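You operate a simulated robot arm through the tools that you are given. There is no shell and no other tool. Be economical: measure what you need, move in short steps, check, and stop when the job is done.

You run a simulated robot arm. Do the job below in one go: nothing can be reset, and whatever is moved stays where it is left.

Task
Measure the green cover's coat in the stand and sort it.
Fine: metal switch at ALU; GOOD tray if it reads 60 to 110, else REWORK; slide back at LOAD.

Only the result counts: the job must be done as asked and must still hold three seconds after the hand-in. Knocking over, shifting, dropping, spilling or breaking anything else fails it. A push-on lid holds only when it is set on centred and level and pressed home; a screw cap is set on level and turned clockwise until tight.

Robot
A 7-joint arm with a two-finger parallel gripper, fixed in place. Base frame: the origin is at the foot of the arm, x ahead of it, y to its left, z up; the work surface is at about z = 804. Readings come in mm, rad, newtons and seconds.
With the tool pointing down near the work surface it reaches from about 240 to 680 mm from the base axis. Its first joint turns from -1.152 to 1.152 rad. Payload 2.4 kg.
Tool frame: the origin (TCP) lies between the finger pads and is the grasp point; the fingertips stand 30 mm ahead of it; z points along the fingers, y is the line along which they close. The gripper opens to 94 mm. The fingers are 28 mm wide and 10 mm thick; the gripper's body (50 by 96 mm) begins 55 mm behind the TCP.
Orientation is that of the tool frame in the base frame, as a unit quaternion [x, y, z, w]. With the fingers straight down and closing along the base's y, the tool's x points along the base's -x, its y along +y and its z along -z.

Tools
- The arm moves only by the tool step_arm. Its argument "steps" is a list of rows, each an object (a shift or turn left out is 0, a gripper value left out holds the last) with "linear": the shift along the base's x, y, z in mm, a list of three; "turn": the turn, a rotation vector about the base's x, y, z in rad, a list of three; "gripper": the finger opening in mm, from 0 to 94. In form: [{"linear": [tx, ty, tz], "turn": [rx, ry, rz], "gripper": gripper}, ...]. A call has 1 to 8 rows; each row shifts and turns the commanded pose from where the row before left it. Rows are played at 5 a second. More than 50 mm and 0.15 rad between two rows, or a gripper value outside its range, and nothing of the call is played. A pose out of reach is approached as far as the arm can. The call stops where the force on the tool passes 50 N (or 10 N more than at its start, if that is more) or the arm is blocked; 0.2 s more then pass. Each finger travels about 153 mm/s and halts on what it meets, pressing with about 27 N; the grip force reading is that of the motor and also rises with nothing between the fingers. The clock runs only during rows and for 0.2 s after the last one: add rows that do not move to give the fingers time. The reply holds the time, the measured pose of the TCP, the force on the tool along the base axes, the opening and the grip force, in the units named above and with some noise, with the torque about the TCP (base axes, N m) and any sound that the robot's microphone picked up.
- Cameras (640 x 400 px; columns grow to the right, rows downward): "scene" is fixed at [21.8, 465.7, 1435.3]; the picture's right is [-0.88, -0.47, 0.00], its down [-0.31, 0.58, -0.75] and it looks along [0.36, -0.66, -0.66] (base axes); focal length 214 px, centre (320, 200). "wrist" rides on the gripper at [76, 14, -103] in the tool frame; the picture's right is [-0.18, 0.98, 0.00], its down [-0.75, -0.14, -0.64] and it looks along [-0.63, -0.12, 0.77] (tool axes); focal length 243 px, centre (320, 200). There is no depth. A picture from a camera that has moved, and an enlarged one, comes with that camera's place and axes in the base frame and with its lens.
- get_image(camera): a new picture of that camera. No time passes.
- close_up(camera, box): a new picture of the part [left, top, right, bottom] of that camera's present view, enlarged. No time passes.
- hand_in(): hands the job in; it is judged then, once.

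Work in short steps. Places have to be worked out from the pictures, the camera data and where the tool is seen: move nearer, look again, correct. Check each grasp and each placing, and mend what went wrong. You have 120 turns and 64 pictures in all, those below and enlarged ones among them. Open the gripper and draw the arm clear of the work before you hand the job in, unless the task says otherwise; then end with one line.

The tools are called as a command line: name --argument value ..., lists and objects as JSON in quotes. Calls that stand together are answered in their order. step_arm: Moves the arm, as the interface text tells. Its arguments: {"type":"object","properties":{"steps":{"type":"array","items":{"type":"object","properties":{"linear":{"type":"array","items":{"type":"number"}},"turn":{"type":"array","items":{"type":"number"}},"gripper":{"type":"number"}}}}},"required":["steps"]} The other tools are called the same way: get_image (camera) takes a picture; close_up (camera, box) takes an enlarged picture of a part of a camera's view; hand_in () hands the job in.

At the start:

```text
time_s: 0.0
tool_pos: [429.8, 78.4, 1281.8]
orientation: [0.0, 1.0, 0.0, 0.0]
wrist_force: [-0.2, -0.6, -0.3]
wrist_torque: [0.01, 0.0, 0.01]
grip_width: 94.0
finger_force: 0.1
```

scene: 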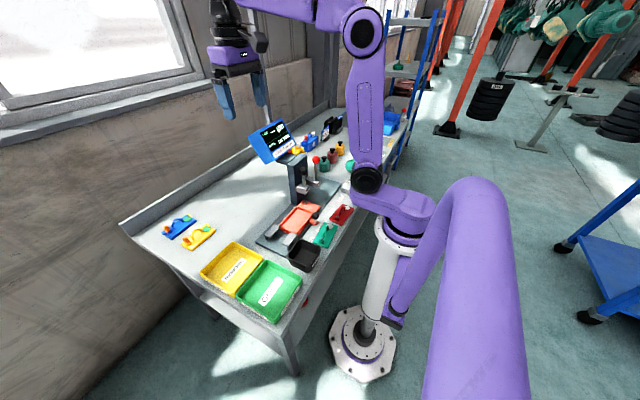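
wrist: 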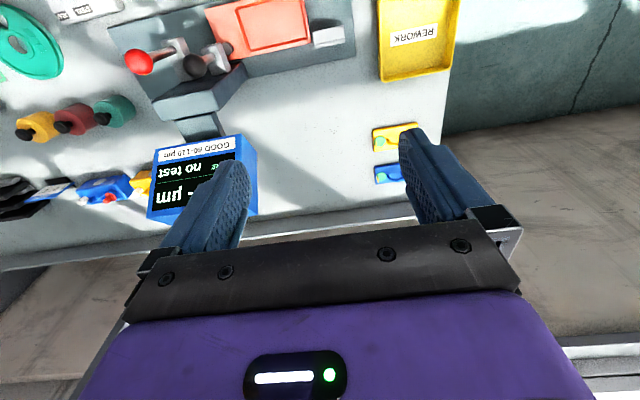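

The scene shows a coating-thickness stand with a slide, trays, and covers near the arm. I'll enlarge the relevant parts first.

close_up --camera "scene" --box '[220, 110, 380, 210]'

close_up --camera "scene" --box '[230, 180, 390, 280]'

close_up --camera "wrist" --box '[80, 0, 400, 200]'

```text
4.00 times, centred on (300, 160) of scene
camera zoom: at [21.8, 465.7, 1435.3], right [-0.88, -0.47, 0.0], down [-0.31, 0.58, -0.75], along [0.36, -0.66, -0.66], focal length 858 px, centre (400, 360)
```

zoom: 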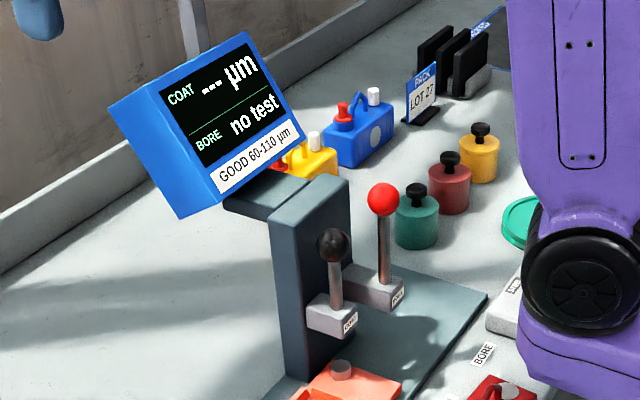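

```text
4.00 times, centred on (310, 230) of scene
camera zoom: at [21.8, 465.7, 1435.3], right [-0.88, -0.47, 0.0], down [-0.31, 0.58, -0.75], along [0.36, -0.66, -0.66], focal length 858 px, centre (360, 80)
```

zoom: 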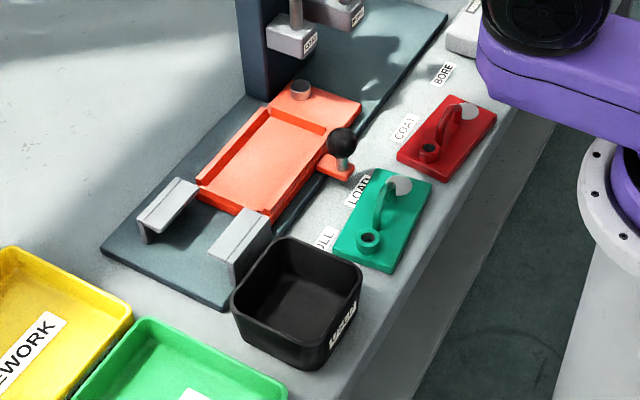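

```text
2.00 times, centred on (240, 100) of wrist
camera zoom: at [352.5, 91.8, 1384.2], right [0.18, 0.98, 0.0], down [0.75, -0.14, 0.64], along [0.63, -0.12, -0.77], focal length 485 px, centre (480, 400)
```

zoom: 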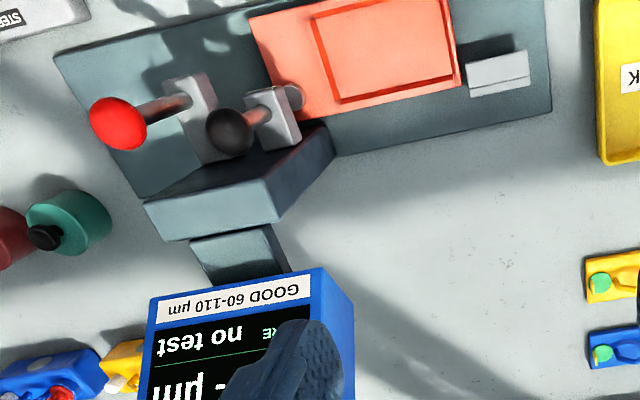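

Green cover is at about (249, 7), the slide at LOAD near (384, -5), knob near (308, -24). I turn the gripper -90° about z, so it can close across x, while moving back for a top view.

step_arm --steps '[{"linear": [-15, 0, 0], "turn": [0, 0, -0.15]}, {"linear": [-15, 0, 0], "turn": [0, 0, -0.15]}, {"linear": [-15, 0, 0], "turn": [0, 0, -0.15]}, {"linear": [-15, 0, 0], "turn": [0, 0, -0.15]}, {"linear": [-15, 0, 0], "turn": [0, 0, -0.15]}, {"linear": [-15, 0, 0], "turn": [0, 0, -0.15]}, {"linear": [-15, 0, 0], "turn": [0, 0, -0.15]}, {"linear": [-15, 0, 0], "turn": [0, 0, -0.15]}]'

step_arm --steps '[{"linear": [0, 10, -20], "turn": [0, 0, -0.15]}, {"linear": [0, 10, -20], "turn": [0, 0, -0.15]}, {"linear": [0, 10, -20], "turn": [0, 0, -0.0708]}, {"linear": [0, 10, -20]}, {"linear": [0, 0, 0]}]'

get_image --camera "wrist"

```text
time_s: 1.8
tool_pos: [311.4, 79.7, 1282.2]
orientation: [0.565, 0.825, 0.0, 0.0]
wrist_force: [-0.4, 0.5, 0.1]
wrist_torque: [0.02, -0.01, 0.01]
grip_width: 94.1
finger_force: 0.0
```

```text
time_s: 3.0
tool_pos: [311.6, 118.8, 1203.1]
orientation: [0.708, 0.706, 0.0, 0.0]
wrist_force: [-0.3, 0.1, -0.5]
wrist_torque: [0.0, 0.01, 0.01]
grip_width: 94.0
finger_force: 0.0
```

```text
58 pictures are left
camera wrist: at [324.7, 193.2, 1305.2], right [0.98, -0.19, 0.0], down [-0.14, -0.75, 0.64], along [-0.12, -0.63, -0.77], focal length 243 px, centre (320, 200)
```

wrist: 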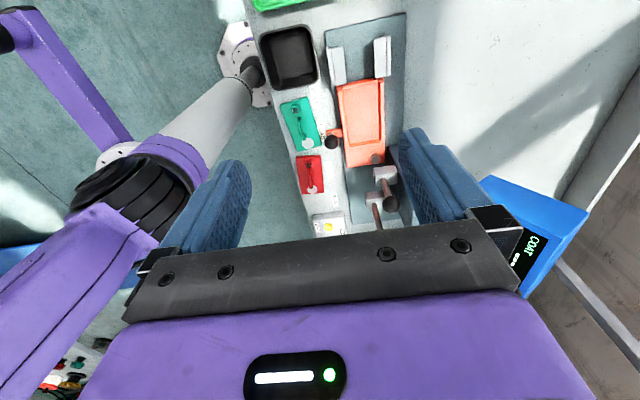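

close_up --camera "wrist" --box '[240, 0, 432, 120]'

close_up --camera "wrist" --box '[260, 120, 420, 240]'

```text
3.33 times, centred on (336, 60) of wrist
camera zoom: at [324.7, 193.2, 1305.2], right [0.98, -0.19, 0.0], down [-0.14, -0.75, 0.64], along [-0.12, -0.63, -0.77], focal length 809 px, centre (267, 667)
```

zoom: 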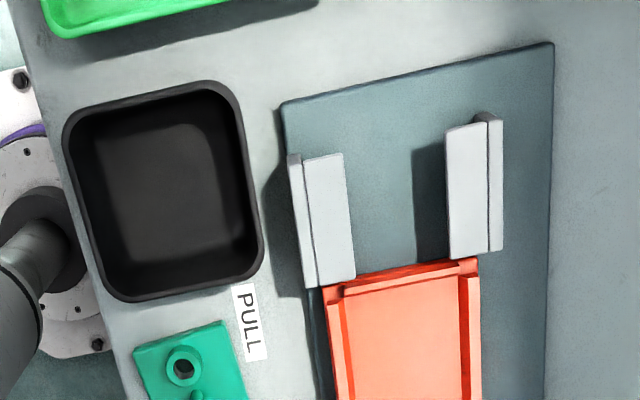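

```text
3.33 times, centred on (340, 180) of wrist
camera zoom: at [324.7, 193.2, 1305.2], right [0.98, -0.19, 0.0], down [-0.14, -0.75, 0.64], along [-0.12, -0.63, -0.77], focal length 809 px, centre (253, 267)
```

zoom: 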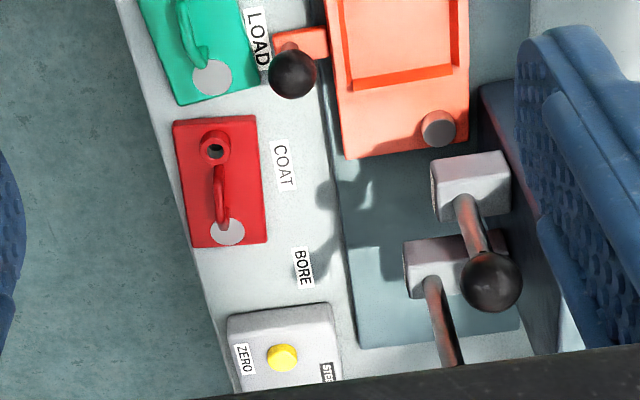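

The panel with the yellow ZERO button and the metal switch is near (260, -292). I move toward -y, staying high, to read it.

step_arm --steps '[{"linear": [-5, -49, 0]}, {"linear": [0, -49, 0]}, {"linear": [0, -49, 0]}, {"linear": [0, -49, 0]}, {"linear": [0, -49, 0]}, {"linear": [0, -40, 0]}, {"linear": [0, 0, 0]}]'

get_image --camera "wrist"

close_up --camera "wrist" --box '[240, 0, 400, 100]'

```text
time_s: 4.6
tool_pos: [305.3, -166.5, 1201.0]
orientation: [0.708, 0.707, 0.0, -0.001]
wrist_force: [-0.4, -1.5, 0.0]
wrist_torque: [-0.02, -0.01, -0.02]
grip_width: 94.0
finger_force: 0.0
```

```text
55 pictures are left
camera wrist: at [317.8, -91.6, 1304.1], right [0.98, -0.18, 0.0], down [-0.14, -0.75, 0.64], along [-0.12, -0.63, -0.77], focal length 243 px, centre (320, 200)
```

wrist: 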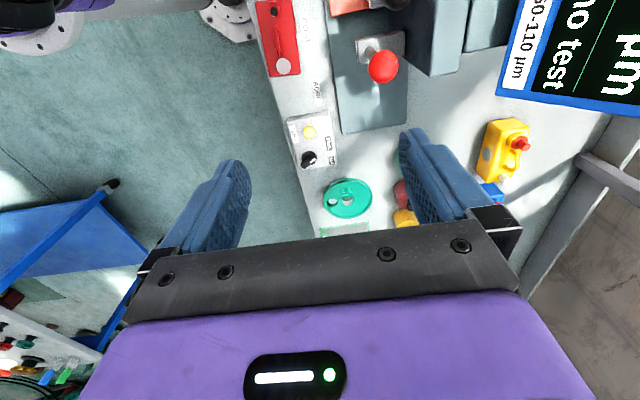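

```text
4.00 times, centred on (320, 50) of wrist
camera zoom: at [317.8, -91.6, 1304.1], right [0.98, -0.18, 0.0], down [-0.14, -0.75, 0.64], along [-0.12, -0.63, -0.77], focal length 970 px, centre (320, 800)
```

zoom: 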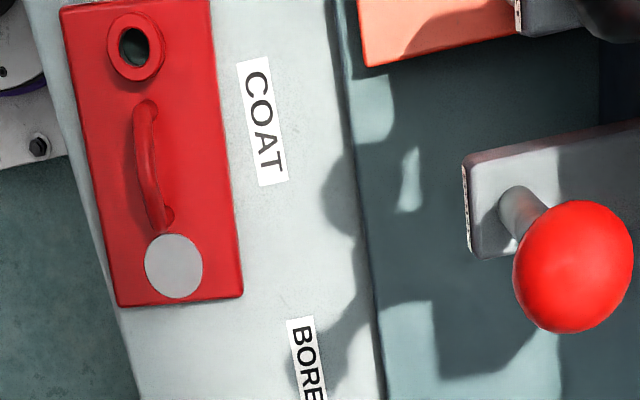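

Now the panel and the levers in detail.

close_up --camera "wrist" --box '[270, 100, 350, 180]'

close_up --camera "scene" --box '[280, 150, 360, 210]'

```text
5.00 times, centred on (310, 140) of wrist
camera zoom: at [317.8, -91.6, 1304.1], right [0.98, -0.18, 0.0], down [-0.14, -0.75, 0.64], along [-0.12, -0.63, -0.77], focal length 1213 px, centre (370, 500)
```

zoom: 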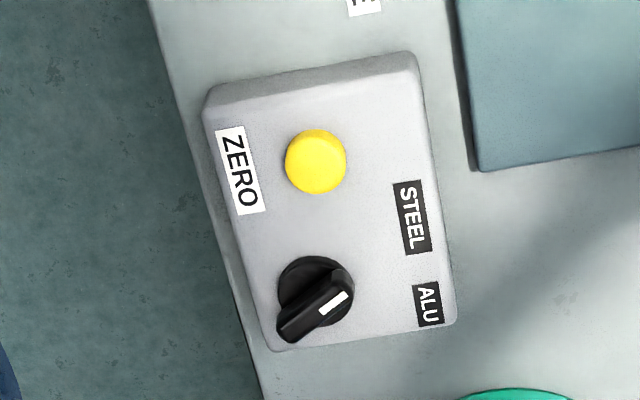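

```text
6.67 times, centred on (320, 180) of scene
camera zoom: at [21.8, 465.7, 1435.3], right [-0.88, -0.47, 0.0], down [-0.31, 0.58, -0.75], along [0.36, -0.66, -0.66], focal length 1430 px, centre (320, 333)
```

zoom: 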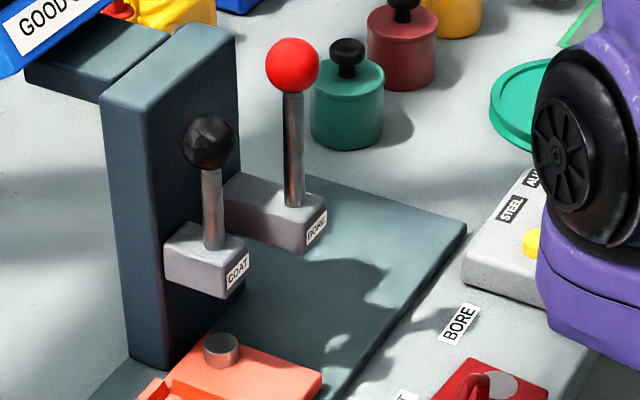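

The switch is at STEEL, knob at about (242, -354) with its bar at ~33° from +x; ALU lies clockwise. I rotate the gripper so it can close across the bar, and descend above it.

step_arm --steps '[{"linear": [-8, -23, -5], "turn": [0, 0, 0.145]}, {"linear": [-8, -23, -5], "turn": [0, 0, 0.145]}, {"linear": [-8, -23, -5], "turn": [0, 0, 0.145]}, {"linear": [-8, -23, -5], "turn": [0, 0, 0.145]}, {"linear": [-8, -23, -5], "turn": [0, 0, 0.145]}, {"linear": [-8, -23, -5], "turn": [0, 0, 0.145]}, {"linear": [-8, -25, -5], "turn": [0, 0, 0.145]}, {"linear": [-7, -25, -5], "turn": [0, 0, 0.145]}]'

step_arm --steps '[{"linear": [0, 0, -30], "turn": [0, 0, 0.145]}, {"linear": [0, 0, -30], "turn": [0, 0, 0.145]}, {"linear": [0, 0, -30], "turn": [0, 0, 0.145]}, {"linear": [0, 0, -30], "turn": [0, 0, 0.145]}, {"linear": [0, 0, -30], "turn": [0, 0, 0.145]}, {"linear": [0, 0, -30], "turn": [0, 0, 0.145]}, {"linear": [0, 0, -20], "turn": [0, 0, 0.11]}, {"linear": [0, 0, 0], "gripper": 50}]'

get_image --camera "wrist"

```text
time_s: 6.4
tool_pos: [240.5, -356.0, 1163.1]
orientation: [0.203, 0.979, 0.0, 0.0]
wrist_force: [-0.4, 0.4, 0.4]
wrist_torque: [0.01, 0.01, 0.0]
grip_width: 93.6
finger_force: 0.0
```

```text
time_s: 8.2
tool_pos: [240.8, -354.2, 962.8]
orientation: [-0.282, 0.959, 0.0, 0.0]
wrist_force: [0.7, 0.2, 0.1]
wrist_torque: [-0.01, -0.01, -0.03]
grip_width: 50.1
finger_force: 0.1
```

```text
51 pictures are left
camera wrist: at [169.0, -384.8, 1064.9], right [-0.38, 0.93, 0.0], down [0.71, 0.29, 0.64], along [0.59, 0.24, -0.77], focal length 243 px, centre (320, 200)
```

wrist: 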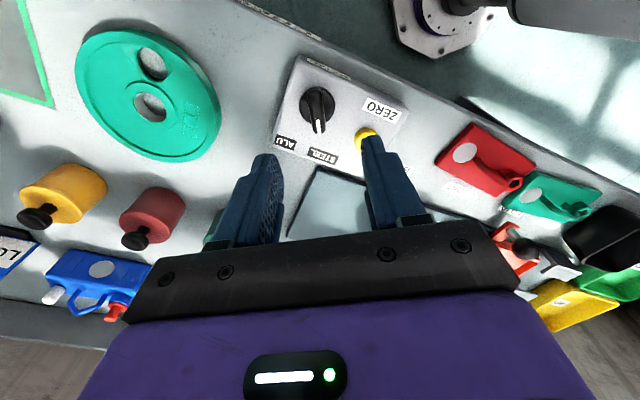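

Knob is right below the TCP. I enlarge it to refine the bar angle and height.

close_up --camera "wrist" --box '[270, 50, 410, 170]'

```text
3.33 times, centred on (340, 110) of wrist
camera zoom: at [169.0, -384.8, 1064.9], right [-0.38, 0.93, 0.0], down [0.71, 0.29, 0.64], along [0.59, 0.24, -0.77], focal length 809 px, centre (253, 500)
```

zoom: 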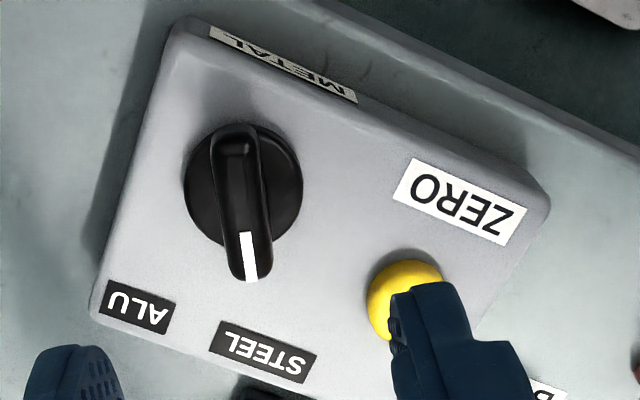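

The bar lies at 30° with its centre at about (243, -357). I descend with the fingers straddling it.

step_arm --steps '[{"linear": [2, -3, -40], "turn": [0, 0, -0.05], "gripper": 40}, {"linear": [0, 0, -40]}, {"linear": [0, 0, -8]}, {"linear": [0, 0, -4]}, {"linear": [0, 0, 0]}]'

get_image --camera "wrist"

```text
time_s: 9.4
tool_pos: [244.1, -356.8, 871.6]
orientation: [-0.257, 0.966, 0.0, 0.0]
wrist_force: [0.8, -0.4, -0.7]
wrist_torque: [-0.01, 0.03, 0.04]
grip_width: 39.7
finger_force: 0.0
```

```text
49 pictures are left
camera wrist: at [169.3, -384.4, 974.1], right [-0.33, 0.94, 0.0], down [0.72, 0.25, 0.64], along [0.61, 0.21, -0.77], focal length 243 px, centre (320, 200)
```

wrist: 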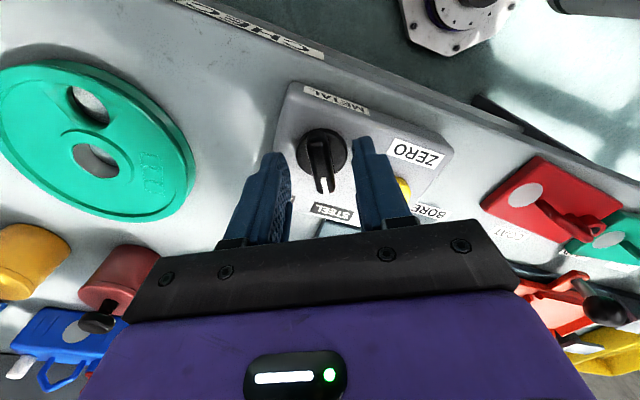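

Fingers straddle the bar. I descend a little more and close.

step_arm --steps '[{"linear": [-1, -1, -5]}, {"linear": [0, 0, -4]}, {"linear": [0, 0, 0], "gripper": 0}, {"linear": [0, 0, 0]}, {"linear": [0, 0, 0]}]'

get_image --camera "wrist"

```text
time_s: 10.6
tool_pos: [241.1, -357.7, 862.9]
orientation: [-0.256, 0.967, 0.001, 0.0]
wrist_force: [-6.4, 9.9, 28.3]
wrist_torque: [0.43, 0.18, 0.01]
grip_width: 32.8
finger_force: 44.4
```

```text
48 pictures are left
camera wrist: at [168.0, -384.6, 964.6], right [-0.33, 0.94, 0.0], down [0.72, 0.25, 0.64], along [0.61, 0.21, -0.77], focal length 243 px, centre (320, 200)
```

wrist: 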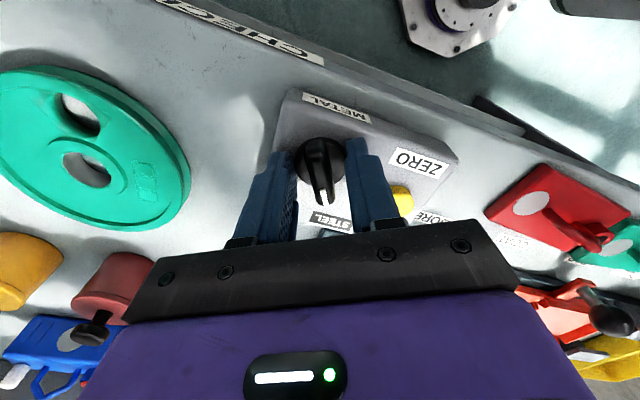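

The fingers clamped the knob's round base (32.8 mm). I open, raise 6 mm and close on the bar instead.

step_arm --steps '[{"linear": [1, 0, 0], "gripper": 42}, {"linear": [1, 0, 7]}, {"linear": [0, 0, 0], "gripper": 0}, {"linear": [0, 0, 0]}, {"linear": [0, 0, 0]}]'

```text
time_s: 11.8
tool_pos: [243.5, -356.8, 867.1]
orientation: [-0.257, 0.966, 0.001, -0.001]
wrist_force: [-2.8, 3.9, -3.8]
wrist_torque: [-0.09, -0.04, 0.02]
grip_width: 12.8
finger_force: 45.6
```

Bar gripped (12.8 mm). Turn clockwise about 60° to ALU.

step_arm --steps '[{"turn": [0, 0, -0.12]}, {"turn": [0, 0, -0.12]}, {"turn": [0, 0, -0.12]}, {"turn": [0, 0, -0.12]}, {"turn": [0, 0, -0.12]}, {"turn": [0, 0, -0.12]}, {"turn": [0, 0, -0.12]}, {"turn": [0, 0, -0.12]}]'

step_arm --steps '[{"turn": [0, 0, -0.06]}, {"turn": [0, 0, 0]}, {"gripper": 42}, {"linear": [0, 0, 0]}, {"linear": [0, 0, 40]}, {"linear": [0, 0, 40]}]'

close_up --camera "wrist" --box '[250, 30, 410, 170]'

```text
time_s: 13.6
tool_pos: [243.6, -357.2, 867.2]
orientation: [0.219, 0.976, 0.002, -0.002]
wrist_force: [1.4, 21.3, -12.9]
wrist_torque: [-0.19, -0.71, 0.0]
grip_width: 12.9
finger_force: 44.8
```

```text
time_s: 15.0
tool_pos: [244.6, -359.6, 948.7]
orientation: [0.248, 0.969, -0.001, -0.001]
wrist_force: [-0.2, 0.2, 0.3]
wrist_torque: [-0.05, -0.02, -0.01]
grip_width: 41.8
finger_force: 0.0
```

```text
2.86 times, centred on (330, 100) of wrist
camera zoom: at [184.0, -312.3, 1050.3], right [0.63, 0.77, 0.0], down [0.59, -0.49, 0.64], along [0.5, -0.41, -0.77], focal length 693 px, centre (291, 486)
```

zoom: 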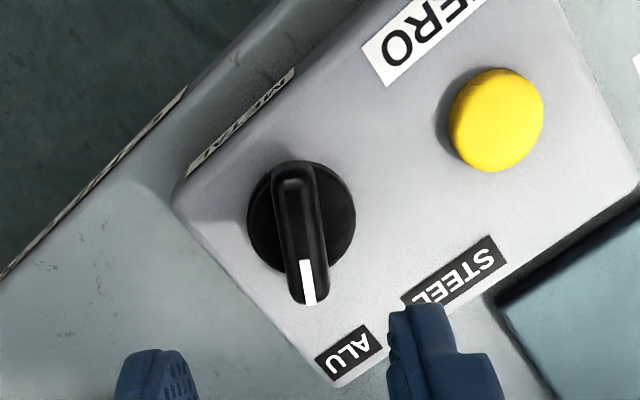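

Switch now points to ALU. Next I look at the slide, levers and probes from the base side.

step_arm --steps '[{"linear": [0, 0, 40], "turn": [0, 0, 0.1]}, {"linear": [0, 0, 40], "turn": [0, 0, 0.1]}, {"linear": [0, 45, 0], "turn": [0, 0, 0.1]}, {"linear": [0, 45, 0], "turn": [0, 0, 0.1]}, {"linear": [5, 45, 0], "turn": [0, 0, 0.1]}, {"linear": [5, 45, 0]}, {"linear": [5, 45, 0]}, {"linear": [0, 45, 0]}]'

get_image --camera "wrist"

```text
time_s: 16.8
tool_pos: [260.9, -88.2, 1028.1]
orientation: [0.001, 1.0, 0.0, 0.0]
wrist_force: [0.6, 0.9, -0.8]
wrist_torque: [0.0, 0.01, 0.02]
grip_width: 41.8
finger_force: 0.1
```

```text
46 pictures are left
camera wrist: at [182.5, -75.2, 1129.1], right [0.19, 0.98, 0.0], down [0.75, -0.14, 0.64], along [0.63, -0.12, -0.77], focal length 243 px, centre (320, 200)
```

wrist: 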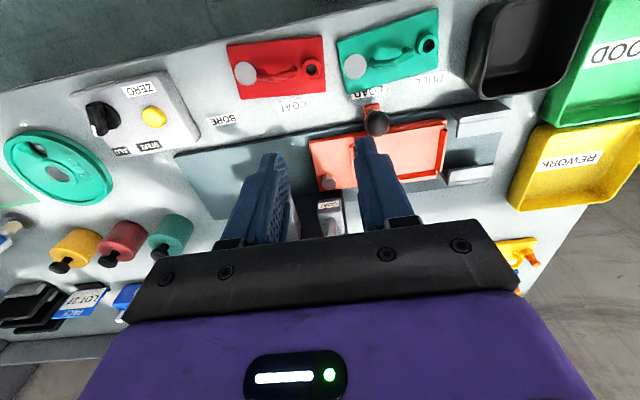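

close_up --camera "wrist" --box '[300, 20, 500, 145]'

close_up --camera "wrist" --box '[270, 100, 470, 225]'

```text
3.20 times, centred on (400, 82) of wrist
camera zoom: at [182.5, -75.2, 1129.1], right [0.19, 0.98, 0.0], down [0.75, -0.14, 0.64], along [0.63, -0.12, -0.77], focal length 776 px, centre (64, 576)
```

zoom: 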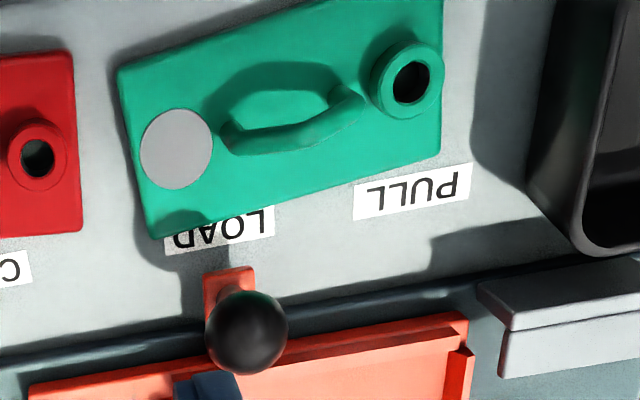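

```text
3.20 times, centred on (370, 162) of wrist
camera zoom: at [182.5, -75.2, 1129.1], right [0.19, 0.98, 0.0], down [0.75, -0.14, 0.64], along [0.63, -0.12, -0.77], focal length 776 px, centre (160, 320)
```

zoom: 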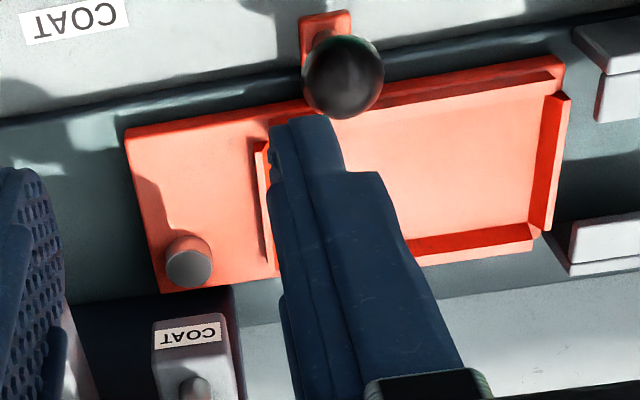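

Pocket is ~67×114 mm centred near (371, -4, floor ~826); the green cover (58×108) is centred near (246, -8), rotated ~+5°. At LOAD the bare metal peg on the slide sits under the COAT plunger, so I first do a zero check: I go above the black COAT ball (~(396, -102, 984)) with closed fingers.

step_arm --steps '[{"linear": [0, 0, 42], "gripper": 0}, {"linear": [35, -4, 0]}, {"linear": [35, -4, 0]}, {"linear": [35, -4, 0]}, {"linear": [30, -2, 0]}, {"linear": [0, 0, -20]}, {"linear": [0, 0, 0]}]'

get_image --camera "wrist"

close_up --camera "scene" --box '[240, 110, 360, 200]'

```text
time_s: 18.4
tool_pos: [397.6, -99.7, 1049.5]
orientation: [0.0, 1.0, 0.0, -0.001]
wrist_force: [-1.0, 0.6, -0.8]
wrist_torque: [0.02, 0.01, 0.01]
grip_width: 0.2
finger_force: 26.6
```

```text
43 pictures are left
camera wrist: at [320.0, -87.8, 1151.6], right [0.19, 0.98, 0.0], down [0.75, -0.14, 0.64], along [0.63, -0.12, -0.77], focal length 243 px, centre (320, 200)
```

wrist: 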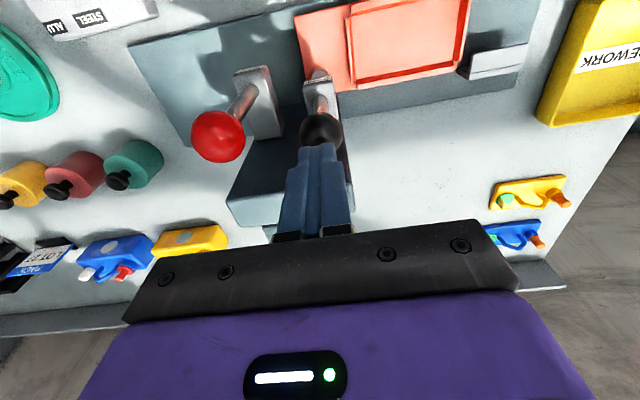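

```text
4.44 times, centred on (300, 155) of scene
camera zoom: at [21.8, 465.7, 1435.3], right [-0.88, -0.47, 0.0], down [-0.31, 0.58, -0.75], along [0.36, -0.66, -0.66], focal length 953 px, centre (409, 400)
```

zoom: 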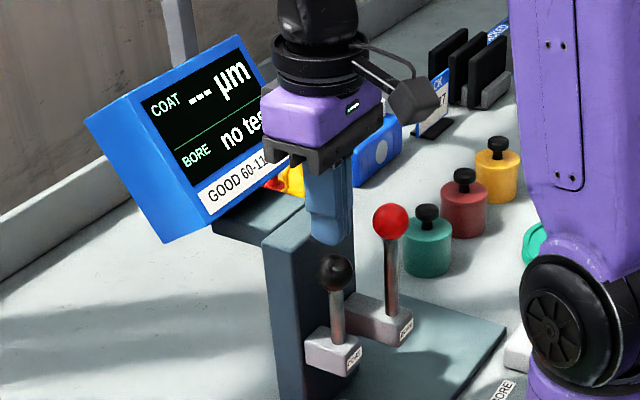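

Ball estimated at (395, -101, 984), top ~999; tips are at 1019. I press down gently until resistance.

step_arm --steps '[{"linear": [-2, -1, -10]}, {"linear": [0, 0, -8]}, {"linear": [0, 0, -5]}, {"linear": [0, 0, -5]}, {"linear": [0, 0, -5]}, {"linear": [0, 0, 0]}]'

close_up --camera "scene" --box '[240, 110, 360, 200]'

```text
time_s: 19.8
tool_pos: [392.4, -102.4, 1016.3]
orientation: [0.001, 1.0, 0.001, 0.0]
wrist_force: [-0.3, 0.5, 1.6]
wrist_torque: [0.01, -0.05, -0.04]
grip_width: 0.1
finger_force: 27.3
```

```text
4.44 times, centred on (300, 155) of scene
camera zoom: at [21.8, 465.7, 1435.3], right [-0.88, -0.47, 0.0], down [-0.31, 0.58, -0.75], along [0.36, -0.66, -0.66], focal length 953 px, centre (409, 400)
```

zoom: 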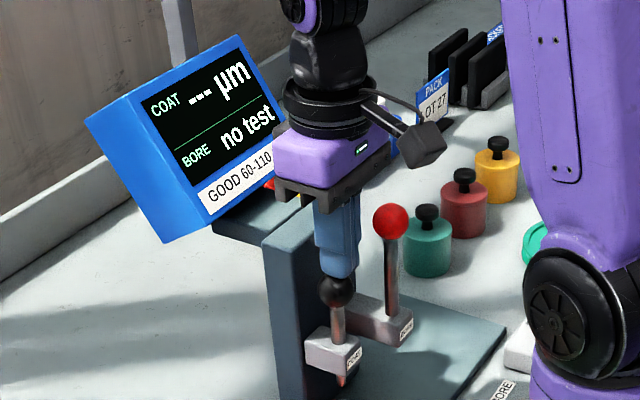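

The plunger goes down with the probe below the block. I keep pressing.

step_arm --steps '[{"linear": [0, 0, -6]}, {"linear": [0, 0, -6]}, {"linear": [0, 0, -6]}, {"linear": [0, 0, -6]}, {"linear": [0, 0, -6]}, {"linear": [0, 0, -4]}, {"linear": [0, 0, 0]}]'

close_up --camera "scene" --box '[240, 110, 360, 200]'

```text
time_s: 21.1
tool_pos: [392.7, -103.1, 989.5]
orientation: [0.0, 1.0, -0.001, 0.001]
wrist_force: [-7.3, 2.7, 18.1]
wrist_torque: [0.11, 0.16, 0.02]
grip_width: 0.0
finger_force: 26.9
stopped in row 6: the force on the tool passed its limit at 65 N (the readings are from after the stop); the commanded pose is now the measured one
```

```text
4.44 times, centred on (300, 155) of scene
camera zoom: at [21.4, 465.8, 1435.2], right [-0.88, -0.47, 0.0], down [-0.31, 0.58, -0.75], along [0.36, -0.66, -0.66], focal length 953 px, centre (409, 400)
```

zoom: 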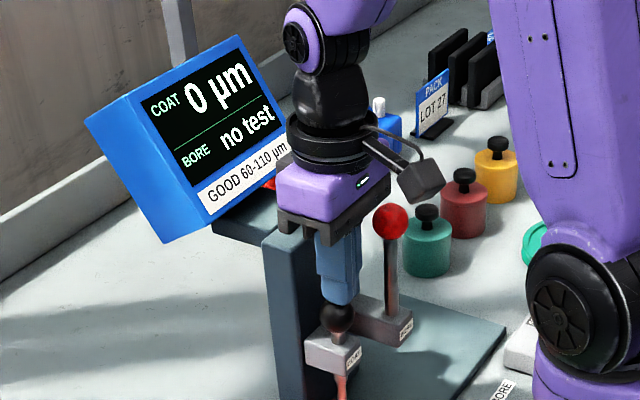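

COAT reads 0 µm on the bare peg, so the zero is right. I release upward and move over the green cover, turning the gripper to close across its handle.

step_arm --steps '[{"linear": [0, 0, 30]}, {"linear": [0, 0, 40]}, {"linear": [0, 0, 30]}, {"linear": [-30, 15, 0], "turn": [0, 0, -0.15]}, {"linear": [-30, 15, 0], "turn": [0, 0, -0.15]}, {"linear": [-30, 20, 0], "turn": [0, 0, -0.15]}, {"linear": [-30, 20, 0], "turn": [0, 0, -0.15]}, {"linear": [-26, 24, 0], "turn": [0, 0, -0.15], "gripper": 50}]'

step_arm --steps '[{"linear": [0, 0, -20], "turn": [0, 0, -0.15]}, {"linear": [0, 0, -20], "turn": [0, 0, -0.15]}, {"linear": [0, 0, -20], "turn": [0, 0, -0.15]}, {"linear": [0, 0, -20], "turn": [0, 0, -0.15]}, {"linear": [0, 0, -30], "turn": [0, 0, -0.13]}, {"linear": [0, 0, -30]}, {"linear": [0, 0, 0]}]'

get_image --camera "wrist"

close_up --camera "scene" --box '[240, 110, 360, 240]'

```text
time_s: 22.9
tool_pos: [248.0, -8.4, 1089.2]
orientation: [0.367, 0.93, -0.001, 0.002]
wrist_force: [-0.8, 0.6, 1.0]
wrist_torque: [0.03, -0.03, 0.02]
grip_width: 50.0
finger_force: 0.1
```

```text
time_s: 24.5
tool_pos: [245.6, -8.4, 950.8]
orientation: [0.675, 0.738, -0.002, 0.001]
wrist_force: [0.3, -0.1, -0.1]
wrist_torque: [0.04, -0.02, 0.0]
grip_width: 49.8
finger_force: 0.0
```

```text
39 pictures are left
camera wrist: at [251.9, 68.0, 1051.6], right [1.0, -0.1, 0.0], down [-0.07, -0.76, 0.65], along [-0.06, -0.64, -0.76], focal length 243 px, centre (320, 200)
```

wrist: 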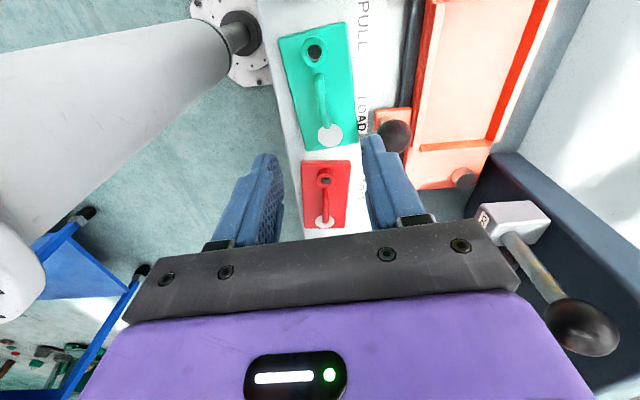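

```text
3.08 times, centred on (300, 175) of scene
camera zoom: at [21.8, 465.7, 1435.3], right [-0.88, -0.47, 0.0], down [-0.31, 0.58, -0.75], along [0.36, -0.66, -0.66], focal length 660 px, centre (382, 277)
```

zoom: 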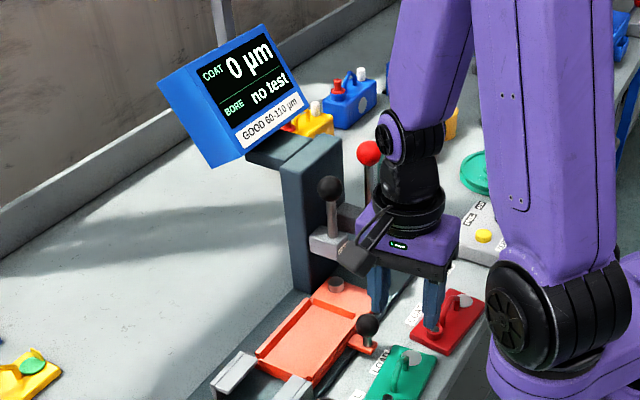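

Cover axis is ~5.5° rotated and its handle centre is near (248, -2). I correct and descend to straddle the handle.

step_arm --steps '[{"linear": [2.5, 5, -30], "gripper": 40}, {"linear": [0, 0, -30]}, {"linear": [0, 0, -15]}, {"linear": [0, 0, -10]}, {"linear": [0, 0, 0]}]'

get_image --camera "wrist"

```text
time_s: 25.7
tool_pos: [249.0, -4.9, 863.9]
orientation: [0.675, 0.738, -0.002, 0.001]
wrist_force: [-0.3, 0.2, -0.2]
wrist_torque: [-0.01, -0.06, 0.04]
grip_width: 40.0
finger_force: 0.0
```

```text
37 pictures are left
camera wrist: at [256.0, 71.7, 965.4], right [1.0, -0.09, 0.0], down [-0.07, -0.76, 0.65], along [-0.06, -0.64, -0.76], focal length 243 px, centre (320, 200)
```

wrist: 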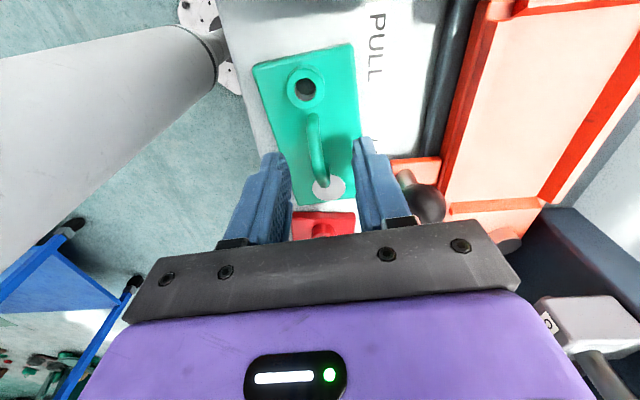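

Handle is centred between the fingertips. Descend to TCP ~851 and close.

step_arm --steps '[{"linear": [0, 0, -7]}, {"linear": [0, 0, -5]}, {"gripper": 0}, {"linear": [0, 0, 0]}, {"linear": [0, 0, 0]}]'

step_arm --steps '[{"linear": [0, 0, 5]}, {"linear": [0, 0, 15]}, {"linear": [0, 0, 20]}, {"linear": [0, 0, 30]}, {"linear": [0, 0, 0]}]'

get_image --camera "wrist"

close_up --camera "scene" --box '[260, 150, 400, 260]'

```text
time_s: 26.9
tool_pos: [249.4, -5.0, 851.9]
orientation: [0.675, 0.738, -0.002, 0.002]
wrist_force: [-1.4, 0.4, -0.1]
wrist_torque: [0.16, -0.01, 0.06]
grip_width: 7.7
finger_force: 27.2
```

```text
time_s: 28.1
tool_pos: [249.6, -5.2, 924.4]
orientation: [0.674, 0.738, -0.003, 0.002]
wrist_force: [-0.3, -1.0, -2.5]
wrist_torque: [-0.02, 0.0, 0.0]
grip_width: 7.4
finger_force: 27.2
```

```text
36 pictures are left
camera wrist: at [256.1, 70.7, 1026.2], right [1.0, -0.09, 0.0], down [-0.07, -0.76, 0.65], along [-0.06, -0.64, -0.76], focal length 243 px, centre (320, 200)
```

wrist: 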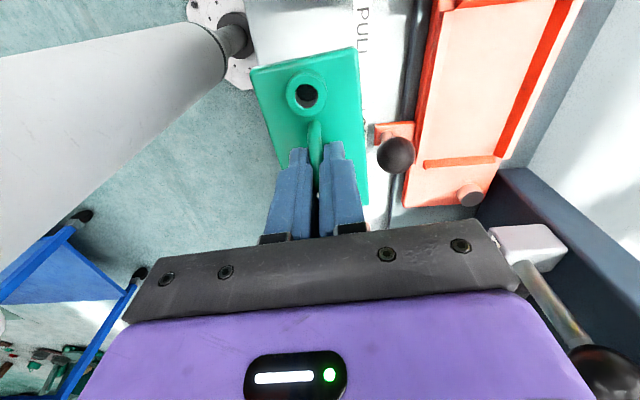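

```text
3.64 times, centred on (330, 205) of scene
camera zoom: at [21.8, 465.7, 1435.3], right [-0.88, -0.47, 0.0], down [-0.31, 0.58, -0.75], along [0.36, -0.66, -0.66], focal length 780 px, centre (284, 182)
```

zoom: 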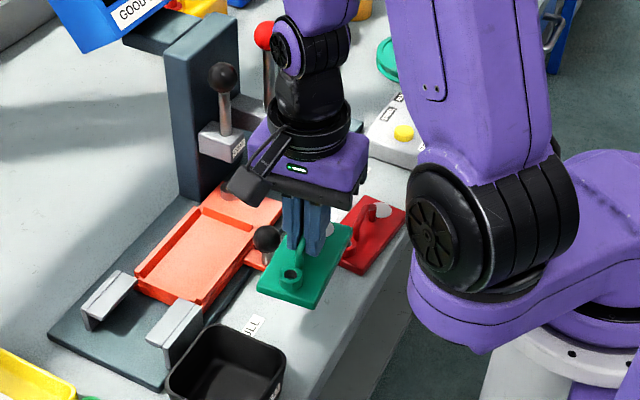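

Cover lifted level (grip 7.4 mm). I raise it clear of the knob, align it with the slide (-0.09 rad) and move over the pocket.

step_arm --steps '[{"linear": [0, 0, 36]}, {"linear": [30, 0, 0], "turn": [0, 0, -0.045]}, {"linear": [30, 0, 0], "turn": [0, 0, -0.045]}, {"linear": [30, 0, 0]}, {"linear": [31, 1, 0]}, {"linear": [0, 0, 0]}]'

get_image --camera "wrist"

close_up --camera "scene" --box '[240, 160, 360, 260]'

```text
time_s: 29.5
tool_pos: [369.7, -5.2, 958.1]
orientation: [0.707, 0.708, -0.002, 0.002]
wrist_force: [0.5, 0.2, -2.6]
wrist_torque: [-0.01, 0.0, 0.0]
grip_width: 7.4
finger_force: 27.1
```

```text
34 pictures are left
camera wrist: at [383.2, 69.9, 1059.6], right [0.98, -0.18, 0.0], down [-0.14, -0.75, 0.65], along [-0.12, -0.63, -0.76], focal length 243 px, centre (320, 200)
```

wrist: 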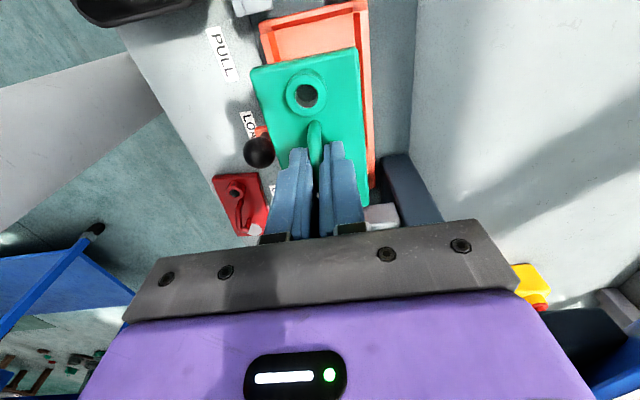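

```text
4.00 times, centred on (300, 210) of scene
camera zoom: at [21.8, 465.7, 1435.3], right [-0.88, -0.47, 0.0], down [-0.31, 0.58, -0.75], along [0.36, -0.66, -0.66], focal length 858 px, centre (400, 160)
```

zoom: 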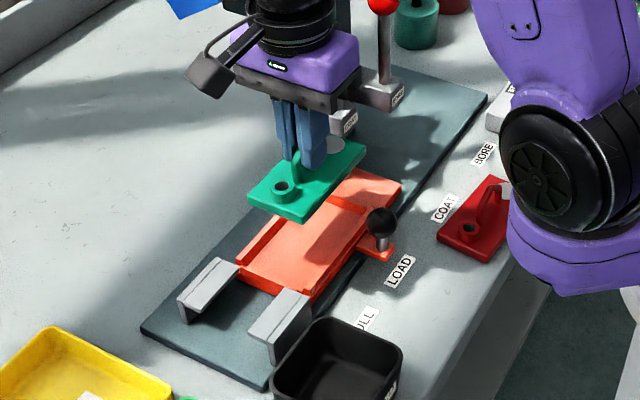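

Cover spans x 342–396, front edge y 47, aligned. I shift +2 / +3 to centre and descend to just above the pocket.

step_arm --steps '[{"linear": [2, 3, -30]}, {"linear": [0, 0, -25]}, {"linear": [0, 0, -10]}, {"linear": [0, 0, 0]}]'

get_image --camera "wrist"

close_up --camera "scene" --box '[260, 180, 340, 240]'

```text
time_s: 30.5
tool_pos: [372.1, -1.0, 893.3]
orientation: [0.707, 0.707, -0.002, 0.001]
wrist_force: [-0.4, -0.6, -3.2]
wrist_torque: [0.03, 0.01, 0.05]
grip_width: 7.8
finger_force: 27.2
```

```text
32 pictures are left
camera wrist: at [385.4, 73.6, 995.0], right [0.98, -0.18, 0.0], down [-0.14, -0.75, 0.65], along [-0.12, -0.64, -0.76], focal length 243 px, centre (320, 200)
```

wrist: 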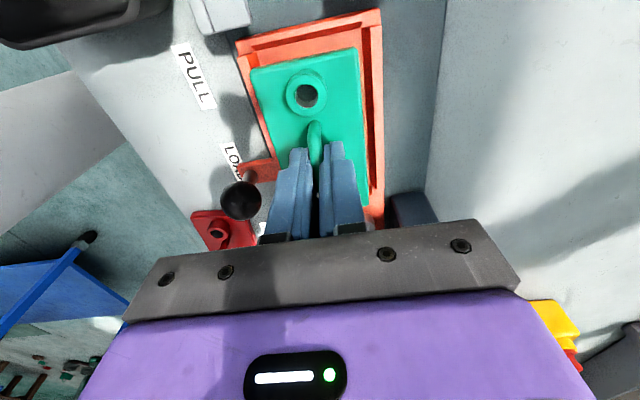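

```text
6.67 times, centred on (300, 210) of scene
camera zoom: at [21.8, 465.7, 1435.3], right [-0.88, -0.47, 0.0], down [-0.31, 0.58, -0.75], along [0.36, -0.66, -0.66], focal length 1430 px, centre (453, 133)
```

zoom: 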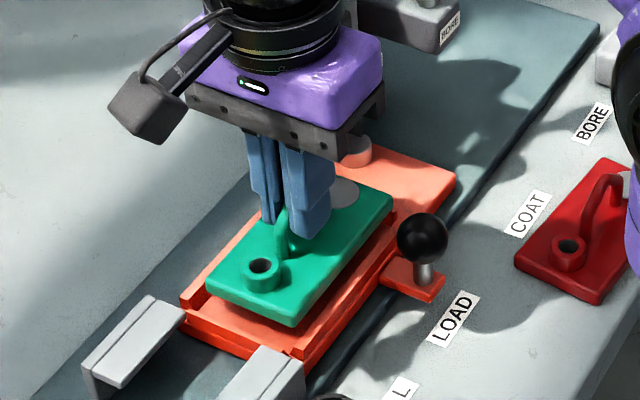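

Clearances look even (x ~6/8 mm, front ~3 mm). Lower into the pocket.

step_arm --steps '[{"linear": [1, -0.5, -8]}, {"linear": [0, 0, -5]}, {"linear": [0, 0, -3]}, {"linear": [0, 0, -2]}, {"linear": [0, 0, 0]}]'

close_up --camera "scene" --box '[260, 180, 340, 240]'

```text
time_s: 31.7
tool_pos: [374.2, -2.4, 877.2]
orientation: [0.706, 0.708, -0.002, 0.002]
wrist_force: [-1.1, 2.2, 25.3]
wrist_torque: [-0.02, -0.03, 0.01]
grip_width: 7.9
finger_force: 27.0
```

```text
6.67 times, centred on (300, 210) of scene
camera zoom: at [21.5, 465.7, 1435.3], right [-0.88, -0.47, 0.0], down [-0.31, 0.58, -0.75], along [0.36, -0.66, -0.66], focal length 1430 px, centre (453, 133)
```

zoom: 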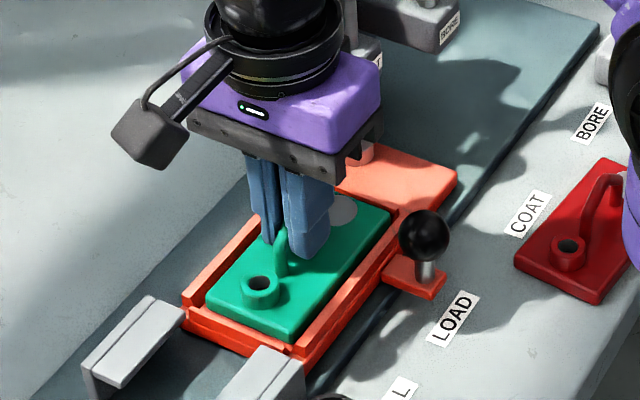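

Cover is seated in the pocket (contact at TCP 877). Release and rise.

step_arm --steps '[{"linear": [0, 0, 2]}, {"gripper": 40}, {"linear": [0, 0, 0]}, {"linear": [0, 0, 20]}, {"linear": [0, 0, 40]}, {"linear": [0, 0, 40]}, {"linear": [0, 0, 0]}]'

get_image --camera "wrist"

close_up --camera "scene" --box '[260, 180, 340, 240]'

```text
time_s: 33.3
tool_pos: [373.6, -1.9, 977.1]
orientation: [0.707, 0.707, -0.002, 0.001]
wrist_force: [-0.8, -0.2, 1.0]
wrist_torque: [-0.01, -0.01, -0.03]
grip_width: 40.1
finger_force: 0.0
```

```text
29 pictures are left
camera wrist: at [387.1, 73.1, 1079.7], right [0.98, -0.18, 0.0], down [-0.14, -0.75, 0.65], along [-0.12, -0.63, -0.76], focal length 243 px, centre (320, 200)
```

wrist: 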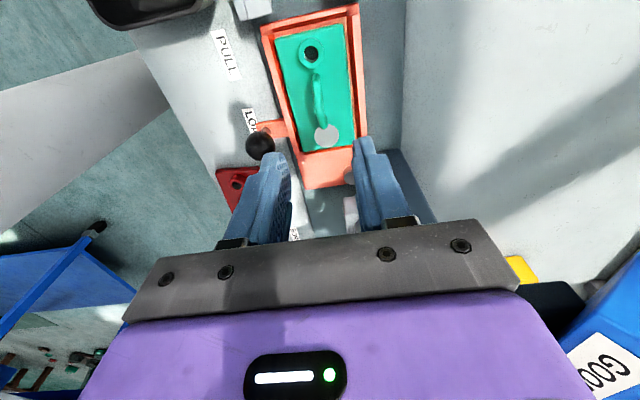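

```text
6.67 times, centred on (300, 210) of scene
camera zoom: at [21.8, 465.7, 1435.3], right [-0.88, -0.47, 0.0], down [-0.31, 0.58, -0.75], along [0.36, -0.66, -0.66], focal length 1430 px, centre (453, 133)
```

zoom: 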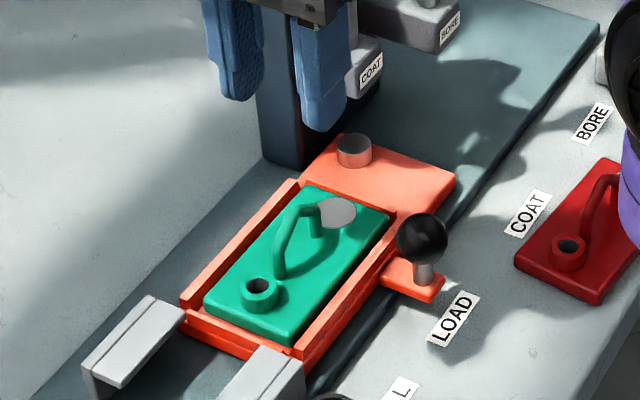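

Cover sits flat in the pocket. The slide knob ball is at (309, -25, 862); I move above it and descend with the fingers astride it.

step_arm --steps '[{"linear": [-32, -12, 0], "gripper": 56}, {"linear": [-32, -11, 0]}, {"linear": [0, 0, -40]}, {"linear": [0, 0, -30]}, {"linear": [0, 0, -15]}, {"linear": [0, 0, 0]}]'

get_image --camera "wrist"

```text
time_s: 34.7
tool_pos: [306.9, -26.1, 890.3]
orientation: [0.707, 0.707, -0.003, 0.002]
wrist_force: [-0.1, 0.0, -0.3]
wrist_torque: [0.0, 0.03, -0.01]
grip_width: 56.0
finger_force: 0.0
```

```text
27 pictures are left
camera wrist: at [320.8, 49.6, 993.1], right [0.98, -0.18, 0.0], down [-0.14, -0.75, 0.65], along [-0.12, -0.64, -0.76], focal length 243 px, centre (320, 200)
```

wrist: 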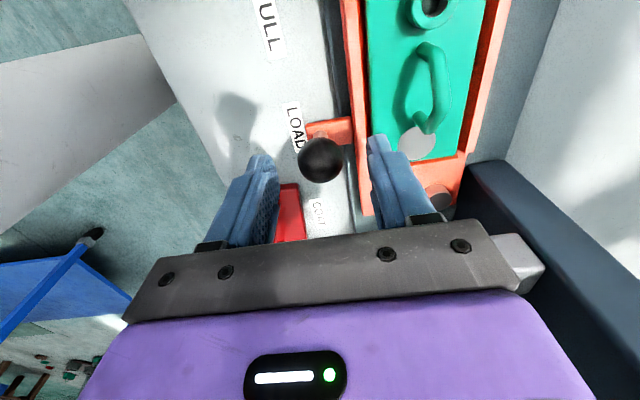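

Ball is centred between the fingers. Down 12 mm and grip.

step_arm --steps '[{"linear": [0, 0, -8]}, {"linear": [0, 0, -6]}, {"gripper": 0}, {"linear": [0, 0, 0]}, {"linear": [0, 0, 0]}]'

```text
time_s: 35.9
tool_pos: [307.9, -23.4, 877.9]
orientation: [0.707, 0.707, -0.003, -0.001]
wrist_force: [-13.4, 0.1, 4.4]
wrist_torque: [-0.04, 0.32, -0.06]
grip_width: 29.2
finger_force: 45.2
```

Knob gripped (29 mm). I slide it toward COAT (-y).

step_arm --steps '[{"linear": [-1, -8, 0]}, {"linear": [0, -12, 0]}, {"linear": [0, -12, 0]}, {"linear": [0, -12, 0]}, {"linear": [0, -12, 0]}, {"linear": [0, -12, 0]}, {"linear": [0, -12, 0]}, {"linear": [0, 0, 0]}]'

close_up --camera "scene" --box '[260, 150, 360, 230]'

```text
time_s: 37.7
tool_pos: [307.5, -103.9, 878.0]
orientation: [0.707, 0.707, -0.003, -0.002]
wrist_force: [-23.5, 0.2, -3.4]
wrist_torque: [-0.18, 0.44, -0.04]
grip_width: 29.3
finger_force: 45.3
```

```text
5.00 times, centred on (310, 190) of scene
camera zoom: at [21.2, 465.6, 1435.3], right [-0.88, -0.47, 0.0], down [-0.31, 0.58, -0.75], along [0.36, -0.66, -0.66], focal length 1072 px, centre (370, 250)
```

zoom: 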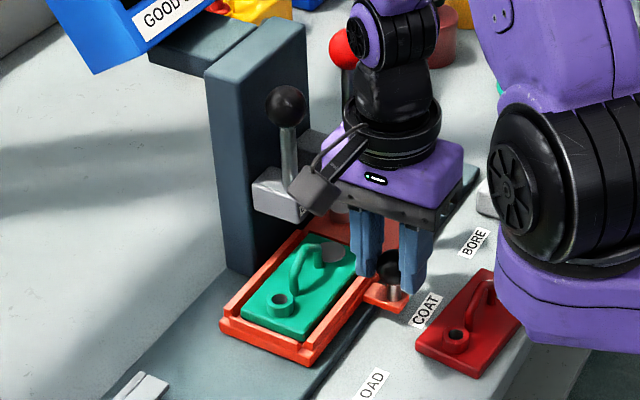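

Knob travelled 80 mm; ~16 mm more to the COAT label. Continue in small steps, easing x.

step_arm --steps '[{"linear": [2, -5, 0]}, {"linear": [0, -5, 0]}, {"linear": [0, -3, 0]}, {"linear": [0, -3, 0]}, {"linear": [0, 0, 0]}]'

close_up --camera "scene" --box '[260, 150, 360, 230]'

```text
time_s: 38.9
tool_pos: [306.8, -119.1, 876.7]
orientation: [0.707, 0.707, -0.002, -0.004]
wrist_force: [-32.9, -2.7, 2.6]
wrist_torque: [-0.23, 0.62, -0.19]
grip_width: 29.2
finger_force: 45.0
```

```text
5.00 times, centred on (310, 190) of scene
camera zoom: at [21.0, 465.6, 1435.3], right [-0.88, -0.47, 0.0], down [-0.31, 0.58, -0.75], along [0.36, -0.66, -0.66], focal length 1072 px, centre (370, 250)
```

zoom: 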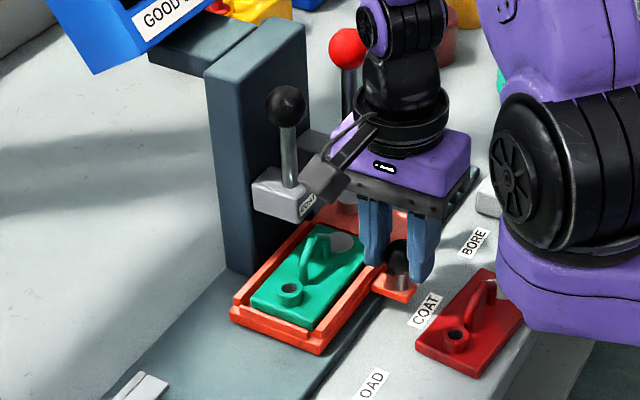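

Knob at y -119; LOAD was about -24 and label spacing is ~98, so ~2 mm more. I also relax the x strain, then release and look.

step_arm --steps '[{"linear": [-2, -1.5, 0]}, {"linear": [0, -1, 0]}, {"linear": [0, 0, 0]}]'

step_arm --steps '[{"gripper": 56}, {"linear": [0, 0, 0]}, {"linear": [0, 0, 30]}, {"linear": [0, 0, 40]}, {"linear": [0, 0, 40]}, {"linear": [0, 20, 0]}, {"linear": [0, 0, 0]}]'

get_image --camera "wrist"

close_up --camera "scene" --box '[270, 160, 350, 220]'

```text
time_s: 39.7
tool_pos: [307.4, -122.6, 878.6]
orientation: [0.707, 0.708, -0.003, -0.001]
wrist_force: [-15.4, -2.4, -40.3]
wrist_torque: [0.49, 0.22, 0.04]
grip_width: 29.0
finger_force: 45.1
```

```text
time_s: 41.3
tool_pos: [307.2, -102.3, 989.7]
orientation: [0.707, 0.707, -0.002, 0.002]
wrist_force: [-0.3, 0.1, 1.0]
wrist_torque: [0.01, 0.01, -0.01]
grip_width: 55.7
finger_force: 0.0
```

```text
24 pictures are left
camera wrist: at [321.2, -26.6, 1091.2], right [0.98, -0.18, 0.0], down [-0.14, -0.75, 0.65], along [-0.12, -0.63, -0.76], focal length 243 px, centre (320, 200)
```

wrist: 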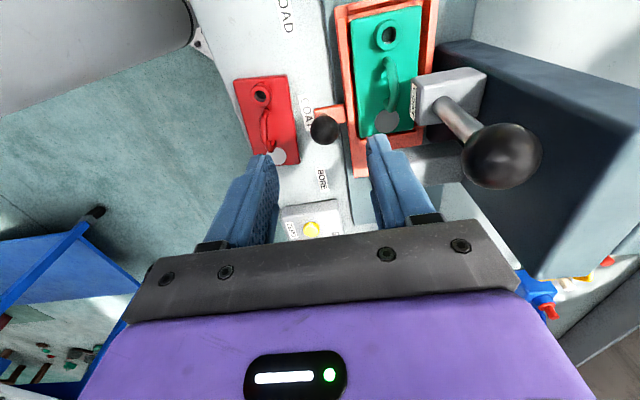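

```text
6.67 times, centred on (310, 190) of scene
camera zoom: at [21.8, 465.7, 1435.3], right [-0.88, -0.47, 0.0], down [-0.31, 0.58, -0.75], along [0.36, -0.66, -0.66], focal length 1430 px, centre (387, 267)
```

zoom: 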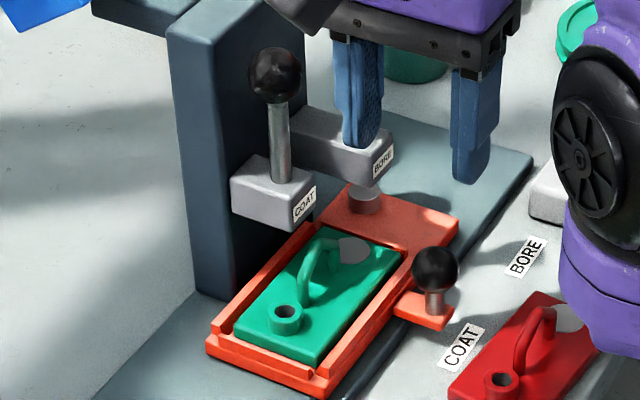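

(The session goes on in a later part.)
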